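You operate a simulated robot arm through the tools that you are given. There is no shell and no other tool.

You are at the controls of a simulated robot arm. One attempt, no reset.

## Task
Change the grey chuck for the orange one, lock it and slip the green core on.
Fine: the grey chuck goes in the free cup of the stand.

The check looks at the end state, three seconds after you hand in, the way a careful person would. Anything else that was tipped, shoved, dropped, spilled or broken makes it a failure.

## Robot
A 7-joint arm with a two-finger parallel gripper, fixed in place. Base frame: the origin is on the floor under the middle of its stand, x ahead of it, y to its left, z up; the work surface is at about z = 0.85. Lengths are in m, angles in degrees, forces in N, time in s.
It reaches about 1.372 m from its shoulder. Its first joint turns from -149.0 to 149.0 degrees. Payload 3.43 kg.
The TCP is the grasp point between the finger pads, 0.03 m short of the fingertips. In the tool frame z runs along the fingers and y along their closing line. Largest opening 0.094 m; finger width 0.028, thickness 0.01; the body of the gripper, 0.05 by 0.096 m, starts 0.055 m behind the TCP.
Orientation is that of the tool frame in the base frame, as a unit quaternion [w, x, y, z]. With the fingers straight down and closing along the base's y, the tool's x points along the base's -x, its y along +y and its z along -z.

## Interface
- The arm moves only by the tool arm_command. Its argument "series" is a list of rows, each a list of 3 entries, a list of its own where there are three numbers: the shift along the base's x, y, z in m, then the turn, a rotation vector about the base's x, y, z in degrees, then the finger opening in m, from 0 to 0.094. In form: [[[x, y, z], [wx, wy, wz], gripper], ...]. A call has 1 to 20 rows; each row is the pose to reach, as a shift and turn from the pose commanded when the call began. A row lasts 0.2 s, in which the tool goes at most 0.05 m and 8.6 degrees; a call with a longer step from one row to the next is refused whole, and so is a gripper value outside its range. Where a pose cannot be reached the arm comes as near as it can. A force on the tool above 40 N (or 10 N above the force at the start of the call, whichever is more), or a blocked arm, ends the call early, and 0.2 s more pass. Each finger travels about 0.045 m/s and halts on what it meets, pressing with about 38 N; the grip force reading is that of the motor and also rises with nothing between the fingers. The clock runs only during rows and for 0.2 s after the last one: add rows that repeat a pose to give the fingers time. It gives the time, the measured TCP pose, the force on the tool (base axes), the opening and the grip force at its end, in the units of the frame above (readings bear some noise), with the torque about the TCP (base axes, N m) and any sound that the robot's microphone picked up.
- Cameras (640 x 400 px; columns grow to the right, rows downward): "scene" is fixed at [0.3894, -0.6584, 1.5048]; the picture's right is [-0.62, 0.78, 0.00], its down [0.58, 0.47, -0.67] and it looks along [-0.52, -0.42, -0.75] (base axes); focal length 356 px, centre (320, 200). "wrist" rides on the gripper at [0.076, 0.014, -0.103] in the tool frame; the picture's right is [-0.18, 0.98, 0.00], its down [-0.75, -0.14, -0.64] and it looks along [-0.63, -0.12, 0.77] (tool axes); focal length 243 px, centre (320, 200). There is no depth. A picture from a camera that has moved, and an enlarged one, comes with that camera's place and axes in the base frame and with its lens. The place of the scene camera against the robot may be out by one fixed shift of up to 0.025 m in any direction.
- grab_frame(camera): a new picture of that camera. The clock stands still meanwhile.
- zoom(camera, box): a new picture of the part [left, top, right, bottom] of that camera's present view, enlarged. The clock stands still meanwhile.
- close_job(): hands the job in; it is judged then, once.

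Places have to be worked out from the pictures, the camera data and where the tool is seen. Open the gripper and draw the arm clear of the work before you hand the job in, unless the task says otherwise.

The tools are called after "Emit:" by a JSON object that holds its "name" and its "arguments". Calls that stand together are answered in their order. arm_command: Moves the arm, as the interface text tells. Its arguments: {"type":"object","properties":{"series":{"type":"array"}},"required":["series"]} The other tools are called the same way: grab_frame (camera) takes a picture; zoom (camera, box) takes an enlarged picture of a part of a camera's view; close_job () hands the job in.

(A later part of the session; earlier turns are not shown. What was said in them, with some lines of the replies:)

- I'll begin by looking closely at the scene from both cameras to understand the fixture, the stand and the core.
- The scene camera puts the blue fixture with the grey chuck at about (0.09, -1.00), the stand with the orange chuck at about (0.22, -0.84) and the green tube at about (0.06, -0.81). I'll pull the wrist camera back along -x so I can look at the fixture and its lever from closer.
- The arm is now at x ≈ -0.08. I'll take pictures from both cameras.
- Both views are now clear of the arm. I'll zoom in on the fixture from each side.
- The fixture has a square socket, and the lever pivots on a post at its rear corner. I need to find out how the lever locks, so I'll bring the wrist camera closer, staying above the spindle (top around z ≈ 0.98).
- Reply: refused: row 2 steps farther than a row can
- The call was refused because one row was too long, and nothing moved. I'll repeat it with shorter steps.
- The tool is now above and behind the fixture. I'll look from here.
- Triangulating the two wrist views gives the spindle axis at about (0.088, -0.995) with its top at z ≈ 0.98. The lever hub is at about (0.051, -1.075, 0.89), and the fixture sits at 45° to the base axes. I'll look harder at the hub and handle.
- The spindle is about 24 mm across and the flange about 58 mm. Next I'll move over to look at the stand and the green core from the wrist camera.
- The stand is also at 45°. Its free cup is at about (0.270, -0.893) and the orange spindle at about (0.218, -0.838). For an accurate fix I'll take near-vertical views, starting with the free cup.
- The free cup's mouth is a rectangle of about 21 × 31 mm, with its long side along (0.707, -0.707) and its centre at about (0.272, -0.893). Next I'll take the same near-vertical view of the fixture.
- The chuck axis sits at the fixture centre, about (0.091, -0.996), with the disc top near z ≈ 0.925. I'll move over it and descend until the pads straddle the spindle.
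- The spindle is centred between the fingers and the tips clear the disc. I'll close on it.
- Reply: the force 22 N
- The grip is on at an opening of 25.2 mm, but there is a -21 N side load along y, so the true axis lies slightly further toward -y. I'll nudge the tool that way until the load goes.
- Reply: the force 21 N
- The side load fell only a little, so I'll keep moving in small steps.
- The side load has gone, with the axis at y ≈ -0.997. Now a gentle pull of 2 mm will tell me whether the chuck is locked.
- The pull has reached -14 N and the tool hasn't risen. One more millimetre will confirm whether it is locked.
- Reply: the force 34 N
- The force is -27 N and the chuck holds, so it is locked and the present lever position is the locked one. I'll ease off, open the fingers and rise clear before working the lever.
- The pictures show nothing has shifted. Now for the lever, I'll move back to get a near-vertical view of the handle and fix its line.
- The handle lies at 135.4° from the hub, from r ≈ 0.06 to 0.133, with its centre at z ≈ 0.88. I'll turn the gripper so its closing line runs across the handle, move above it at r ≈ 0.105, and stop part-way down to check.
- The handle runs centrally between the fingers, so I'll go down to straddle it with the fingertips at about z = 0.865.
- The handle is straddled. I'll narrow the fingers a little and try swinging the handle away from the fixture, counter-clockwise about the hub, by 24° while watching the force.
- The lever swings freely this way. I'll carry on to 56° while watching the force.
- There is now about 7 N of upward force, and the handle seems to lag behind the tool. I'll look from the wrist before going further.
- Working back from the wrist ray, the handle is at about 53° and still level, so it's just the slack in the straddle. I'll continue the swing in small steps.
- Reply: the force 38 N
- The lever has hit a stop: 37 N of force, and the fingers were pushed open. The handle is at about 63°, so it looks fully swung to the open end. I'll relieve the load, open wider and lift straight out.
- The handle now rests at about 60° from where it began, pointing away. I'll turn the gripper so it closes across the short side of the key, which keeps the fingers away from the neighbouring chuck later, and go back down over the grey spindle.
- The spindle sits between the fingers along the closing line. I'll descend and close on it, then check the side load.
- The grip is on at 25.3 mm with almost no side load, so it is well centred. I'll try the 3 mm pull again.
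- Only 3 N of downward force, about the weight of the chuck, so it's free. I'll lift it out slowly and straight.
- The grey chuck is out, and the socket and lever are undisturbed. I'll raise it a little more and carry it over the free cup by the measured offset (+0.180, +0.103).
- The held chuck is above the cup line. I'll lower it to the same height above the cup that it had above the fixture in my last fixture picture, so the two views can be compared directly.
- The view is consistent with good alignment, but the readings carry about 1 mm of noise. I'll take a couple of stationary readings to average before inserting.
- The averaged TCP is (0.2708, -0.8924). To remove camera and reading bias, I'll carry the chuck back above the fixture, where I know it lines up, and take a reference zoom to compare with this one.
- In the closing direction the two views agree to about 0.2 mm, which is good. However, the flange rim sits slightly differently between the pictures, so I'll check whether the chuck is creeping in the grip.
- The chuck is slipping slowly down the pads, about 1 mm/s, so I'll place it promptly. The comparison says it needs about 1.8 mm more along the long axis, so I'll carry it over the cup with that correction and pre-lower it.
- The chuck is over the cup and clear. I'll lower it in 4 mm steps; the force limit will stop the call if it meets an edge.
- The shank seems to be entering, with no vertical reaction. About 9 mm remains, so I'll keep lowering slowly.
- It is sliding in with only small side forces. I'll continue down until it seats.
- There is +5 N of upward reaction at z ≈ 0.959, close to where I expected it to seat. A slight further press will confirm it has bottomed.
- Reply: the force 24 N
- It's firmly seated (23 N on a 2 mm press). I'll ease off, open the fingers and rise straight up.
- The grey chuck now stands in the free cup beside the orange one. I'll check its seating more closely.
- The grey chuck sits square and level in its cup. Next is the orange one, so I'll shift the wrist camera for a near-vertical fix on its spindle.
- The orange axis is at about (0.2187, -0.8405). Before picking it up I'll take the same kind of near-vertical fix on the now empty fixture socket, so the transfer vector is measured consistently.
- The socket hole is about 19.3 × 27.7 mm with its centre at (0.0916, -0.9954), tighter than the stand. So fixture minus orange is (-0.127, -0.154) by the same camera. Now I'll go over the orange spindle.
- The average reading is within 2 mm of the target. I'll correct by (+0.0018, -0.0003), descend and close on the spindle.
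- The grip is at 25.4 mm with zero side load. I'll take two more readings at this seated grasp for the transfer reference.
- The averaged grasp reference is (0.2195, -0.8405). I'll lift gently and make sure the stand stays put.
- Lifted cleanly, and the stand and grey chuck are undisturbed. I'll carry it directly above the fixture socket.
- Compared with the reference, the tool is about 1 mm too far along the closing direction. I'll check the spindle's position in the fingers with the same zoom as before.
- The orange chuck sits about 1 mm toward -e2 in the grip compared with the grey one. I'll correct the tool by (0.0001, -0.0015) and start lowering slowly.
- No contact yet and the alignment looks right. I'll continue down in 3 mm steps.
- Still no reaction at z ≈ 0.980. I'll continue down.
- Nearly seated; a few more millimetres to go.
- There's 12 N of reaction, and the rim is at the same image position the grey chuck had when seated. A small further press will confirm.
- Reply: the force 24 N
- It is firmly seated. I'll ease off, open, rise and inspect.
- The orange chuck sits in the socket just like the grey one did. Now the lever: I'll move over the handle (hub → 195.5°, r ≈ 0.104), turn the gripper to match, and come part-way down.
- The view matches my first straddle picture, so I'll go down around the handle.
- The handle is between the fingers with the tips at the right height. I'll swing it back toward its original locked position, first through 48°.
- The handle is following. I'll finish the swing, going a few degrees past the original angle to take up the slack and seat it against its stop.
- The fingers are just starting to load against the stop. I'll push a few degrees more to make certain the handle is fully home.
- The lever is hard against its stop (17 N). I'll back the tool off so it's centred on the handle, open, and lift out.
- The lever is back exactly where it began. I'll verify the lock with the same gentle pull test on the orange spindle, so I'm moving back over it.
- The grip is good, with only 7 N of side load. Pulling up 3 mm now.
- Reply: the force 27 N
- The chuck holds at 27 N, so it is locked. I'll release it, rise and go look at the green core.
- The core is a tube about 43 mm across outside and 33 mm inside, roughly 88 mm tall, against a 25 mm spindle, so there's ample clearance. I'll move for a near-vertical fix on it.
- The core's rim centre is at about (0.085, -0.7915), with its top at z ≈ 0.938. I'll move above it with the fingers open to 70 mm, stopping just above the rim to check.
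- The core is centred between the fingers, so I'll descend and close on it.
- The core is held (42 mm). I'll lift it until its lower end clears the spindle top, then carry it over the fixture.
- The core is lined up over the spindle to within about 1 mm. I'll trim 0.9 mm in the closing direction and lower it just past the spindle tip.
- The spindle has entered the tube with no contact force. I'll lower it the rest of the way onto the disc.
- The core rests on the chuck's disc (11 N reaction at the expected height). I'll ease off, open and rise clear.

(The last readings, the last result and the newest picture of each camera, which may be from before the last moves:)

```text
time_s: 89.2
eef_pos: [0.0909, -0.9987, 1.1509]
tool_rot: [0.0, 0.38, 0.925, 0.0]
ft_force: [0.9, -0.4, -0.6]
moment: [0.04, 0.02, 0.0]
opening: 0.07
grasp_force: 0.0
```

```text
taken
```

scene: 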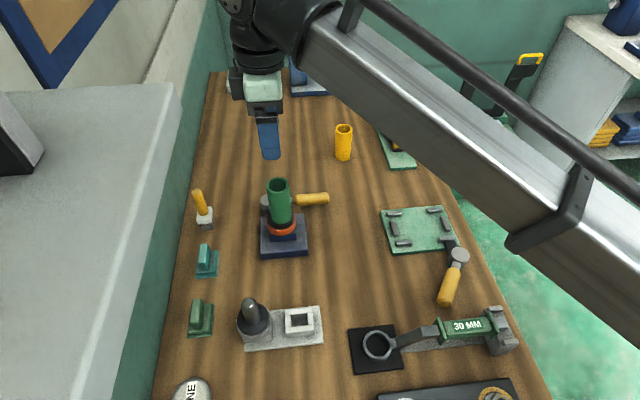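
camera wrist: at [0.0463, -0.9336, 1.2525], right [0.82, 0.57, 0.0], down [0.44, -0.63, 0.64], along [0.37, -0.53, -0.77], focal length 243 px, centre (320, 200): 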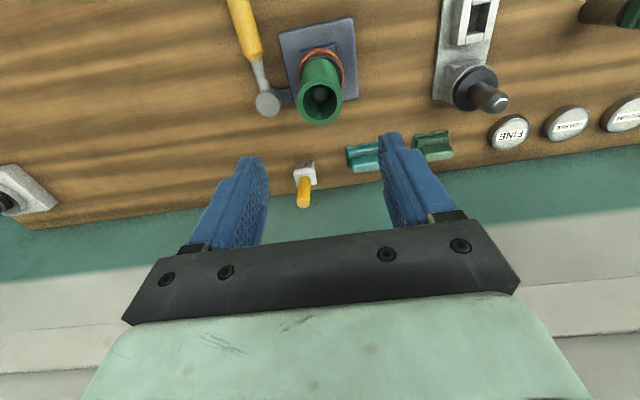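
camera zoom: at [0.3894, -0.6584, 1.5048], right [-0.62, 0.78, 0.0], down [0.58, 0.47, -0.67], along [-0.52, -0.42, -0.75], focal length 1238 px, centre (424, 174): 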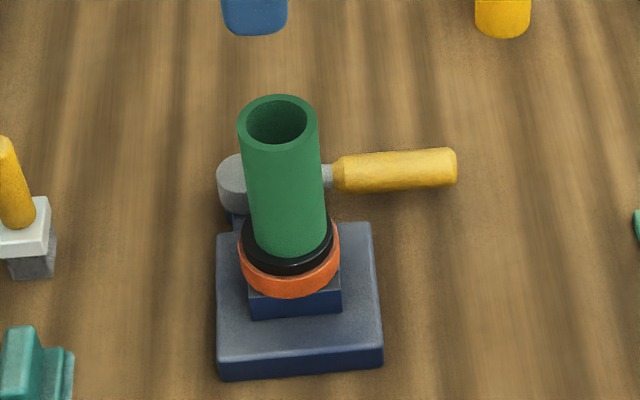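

The core is on the orange chuck, the lever is back in the locked position and the grey chuck is in the stand. I'll make a final close check of each before drawing away.

Emit:
{"name": "zoom", "arguments": {"camera": "scene", "box": [230, 285, 330, 360]}}

Emit:
{"name": "zoom", "arguments": {"camera": "wrist", "box": [240, 20, 400, 130]}}

Emit:
{"name": "zoom", "arguments": {"camera": "wrist", "box": [420, 30, 540, 130]}}

```text
5.33 times, centred on (280, 322) of scene
camera zoom: at [0.3894, -0.6584, 1.5048], right [-0.62, 0.78, 0.0], down [0.58, 0.47, -0.67], along [-0.52, -0.42, -0.75], focal length 1898 px, centre (533, -453)
```

zoom: 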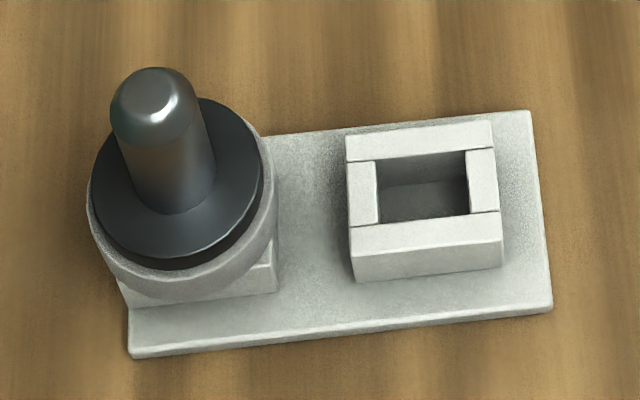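

```text
3.64 times, centred on (320, 75) of wrist
camera zoom: at [0.0463, -0.9336, 1.2525], right [0.82, 0.57, 0.0], down [0.44, -0.63, 0.64], along [0.37, -0.53, -0.77], focal length 882 px, centre (320, 654)
```

zoom: 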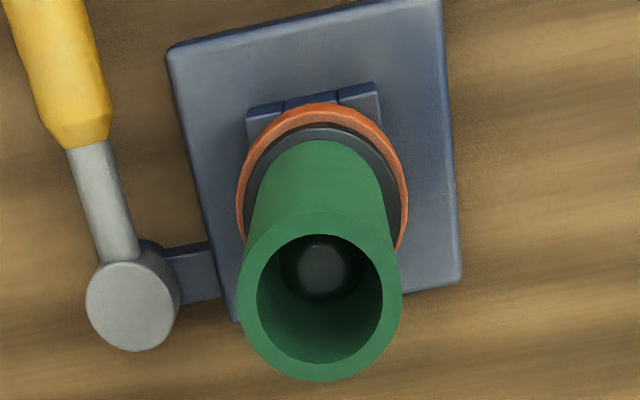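

```text
4.00 times, centred on (480, 80) of wrist
camera zoom: at [0.0463, -0.9336, 1.2525], right [0.82, 0.57, 0.0], down [0.44, -0.63, 0.64], along [0.37, -0.53, -0.77], focal length 970 px, centre (-320, 680)
```

zoom: 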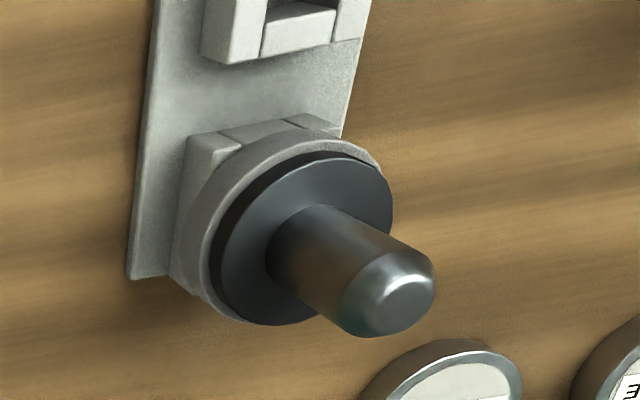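

Everything looks seated. I'll draw the arm away from the fixture and take one more oblique look at the stand and the fixture.

Emit:
{"name": "arm_command", "arguments": {"series": [[[0.0, 0.04, 0.01], [0, 0, 0], 0.07], [[0.02, 0.08, 0.01], [0, 0, 0], 0.07], [[0.04, 0.12, 0.0], [0, 0, 0], 0.07], [[0.06, 0.16, 0.0], [0, 0, 0], 0.07], [[0.08, 0.2, -0.01], [0, 0, 0], 0.07], [[0.1, 0.22, -0.02], [0, 0, 0], 0.07], [[0.1, 0.22, -0.02], [0, 0, 0], 0.07]]}}

Emit:
{"name": "grab_frame", "arguments": {"camera": "wrist"}}

Emit:
{"name": "zoom", "arguments": {"camera": "wrist", "box": [260, 110, 380, 200]}}

```text
time_s: 90.8
eef_pos: [0.1922, -0.7779, 1.132]
tool_rot: [0.0, 0.38, 0.925, 0.0]
ft_force: [0.3, -0.7, -0.2]
moment: [-0.02, 0.0, -0.01]
opening: 0.0697
grasp_force: 0.3
```

```text
taken
camera wrist: at [0.1472, -0.7131, 1.2324], right [0.82, 0.57, 0.0], down [0.44, -0.63, 0.64], along [0.37, -0.53, -0.77], focal length 243 px, centre (320, 200)
```

wrist: 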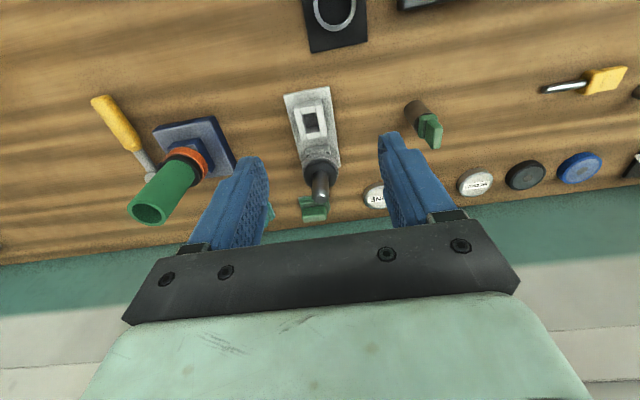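

```text
4.44 times, centred on (320, 155) of wrist
camera zoom: at [0.1472, -0.7131, 1.2324], right [0.82, 0.57, 0.0], down [0.44, -0.63, 0.64], along [0.37, -0.53, -0.77], focal length 1078 px, centre (320, 400)
```

zoom: 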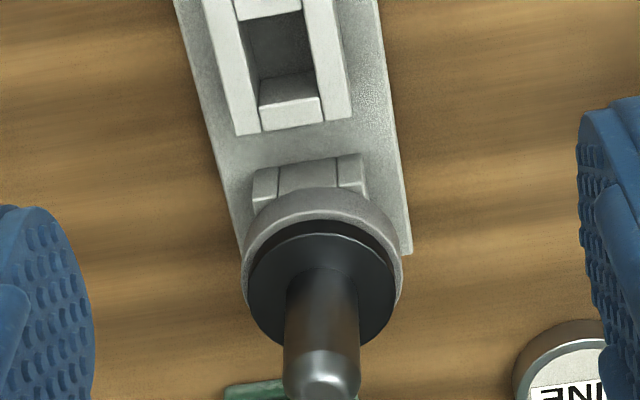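

The grey chuck's rim sits flush on the cup and nothing else has moved. I'll raise the arm well clear with the gripper open and take a last overview.

Emit:
{"name": "arm_command", "arguments": {"series": [[[0, 0.01, 0.04], [0, 0, 0], 0.085], [[0, 0.03, 0.08], [0, 0, 0], 0.09], [[0, 0.05, 0.12], [0, 0, 0], 0.09], [[0, 0.05, 0.12], [0, 0, 0], 0.09]]}}

Emit:
{"name": "grab_frame", "arguments": {"camera": "scene"}}

Emit:
{"name": "grab_frame", "arguments": {"camera": "wrist"}}

```text
time_s: 91.4
eef_pos: [0.1932, -0.765, 1.186]
tool_rot: [0.009, 0.379, 0.925, -0.014]
ft_force: [2.9, -7.6, -12.3]
moment: [-0.09, -0.09, 0.0]
opening: 0.0903
grasp_force: 0.0
out of reach, approached as far as the arm can: row 2, 3
stopped in row 3: the force on the tool passed its limit at 42 N (the readings are from after the stop); the commanded pose is now the measured one
```

```text
taken
```

scene: 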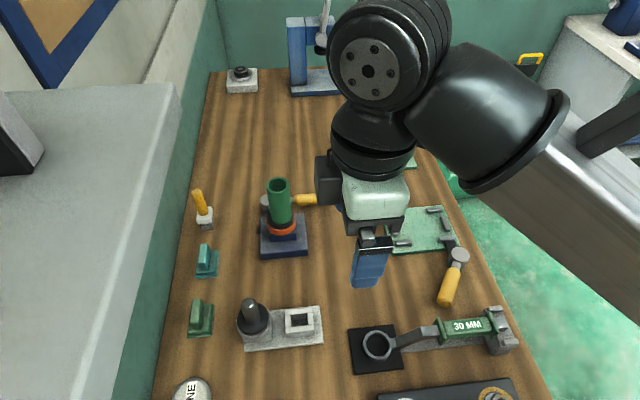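

```text
taken
camera wrist: at [0.148, -0.6963, 1.2852], right [0.82, 0.57, -0.01], down [0.43, -0.61, 0.67], along [0.37, -0.55, -0.75], focal length 243 px, centre (320, 200)
```

wrist: 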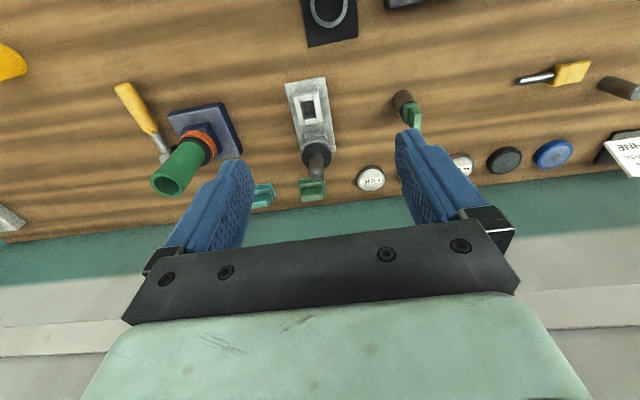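

That move reached a limit of the arm's reach and stopped in free air. The bench looks untouched. I'll check that the forces settle, then back off to a more comfortable pose.

Emit:
{"name": "arm_command", "arguments": {"series": [[[0, -0.005, 0], [0, 0, 0], 0.09], [[0, -0.01, 0], [0, 0, 0], 0.09]]}}

```text
time_s: 92.0
eef_pos: [0.1935, -0.7754, 1.1848]
tool_rot: [0.007, 0.379, 0.925, -0.011]
ft_force: [0.3, 0.0, 0.5]
moment: [-0.07, 0.0, 0.01]
opening: 0.0898
grasp_force: 0.2
```

The forces are back to zero. I'll move outward and up to a roomy pose like the starting one, high above the bench.

Emit:
{"name": "arm_command", "arguments": {"series": [[[0, -0.03, 0], [0, 0, 0], 0.09], [[0, -0.06, 0], [0, 0, 0], 0.09], [[0, -0.09, 0.01], [0, 0, 0], 0.09], [[0, -0.12, 0.02], [0, 0, 0], 0.09], [[0, -0.15, 0.03], [0, 0, 0], 0.09], [[0, -0.18, 0.03], [0, 0, 0], 0.09], [[0, -0.18, 0.03], [0, 0, 0], 0.09]]}}

Emit:
{"name": "grab_frame", "arguments": {"camera": "scene"}}

Emit:
{"name": "zoom", "arguments": {"camera": "scene", "box": [230, 160, 350, 360]}}

```text
time_s: 93.6
eef_pos: [0.193, -0.9544, 1.2165]
tool_rot: [0.008, 0.378, 0.926, -0.012]
ft_force: [-0.3, 1.0, -0.2]
moment: [-0.02, 0.0, -0.01]
opening: 0.0901
grasp_force: 0.0
```

```text
taken
```

scene: 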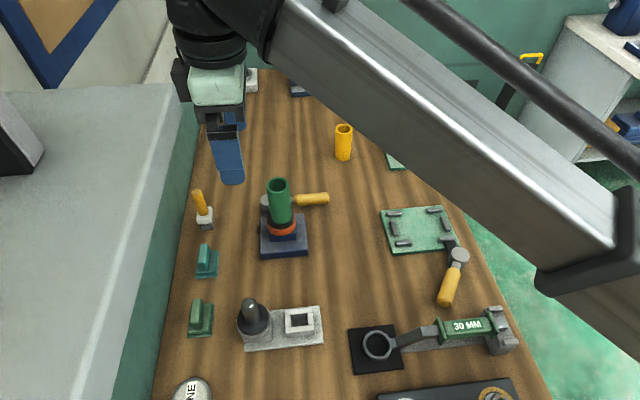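

```text
2.00 times, centred on (290, 260) of scene
camera zoom: at [0.3894, -0.6584, 1.5048], right [-0.62, 0.78, 0.0], down [0.58, 0.47, -0.67], along [-0.52, -0.42, -0.75], focal length 712 px, centre (380, 80)
```

zoom: 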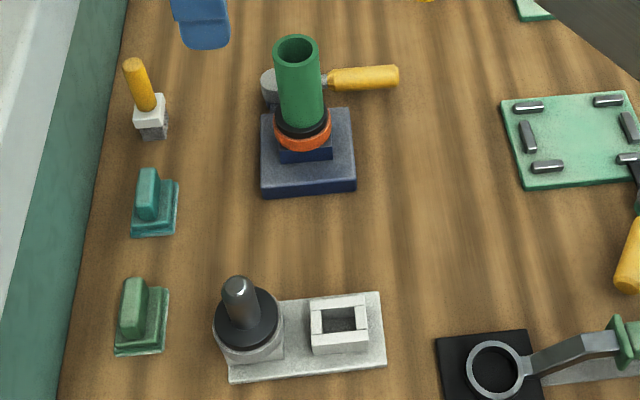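

The overview shows the finished state. The orange chuck is in the fixture with the lever locked, the green core is on its spindle and the grey chuck is in the stand's cup. Everything else is where it was, and the gripper is open and clear, so I'm handing in.

Emit:
{"name": "close_job", "arguments": {}}

```text
The job is handed in.
```

The chuck change is done and handed in. I haven't seen the verdict from the final check.

- **Grey chuck:** it is in the free cup of the stand. It pressed home against the bottom of the cup, and the last pictures show it flush and upright.
- **Orange chuck:** it is in the fixture, with the lever swung back to its original locked position. A test pull of about 27 N did not move it.
- **Green core:** it is on the orange chuck's spindle, resting on the disc.

Near the end, while backing away, the arm reached the limit of its travel and a force spike (42 N) stopped it. The tool was in free air, the forces dropped to zero afterwards, and the bench looked unchanged in the final picture.

The arm finished high above the bench with the gripper open.
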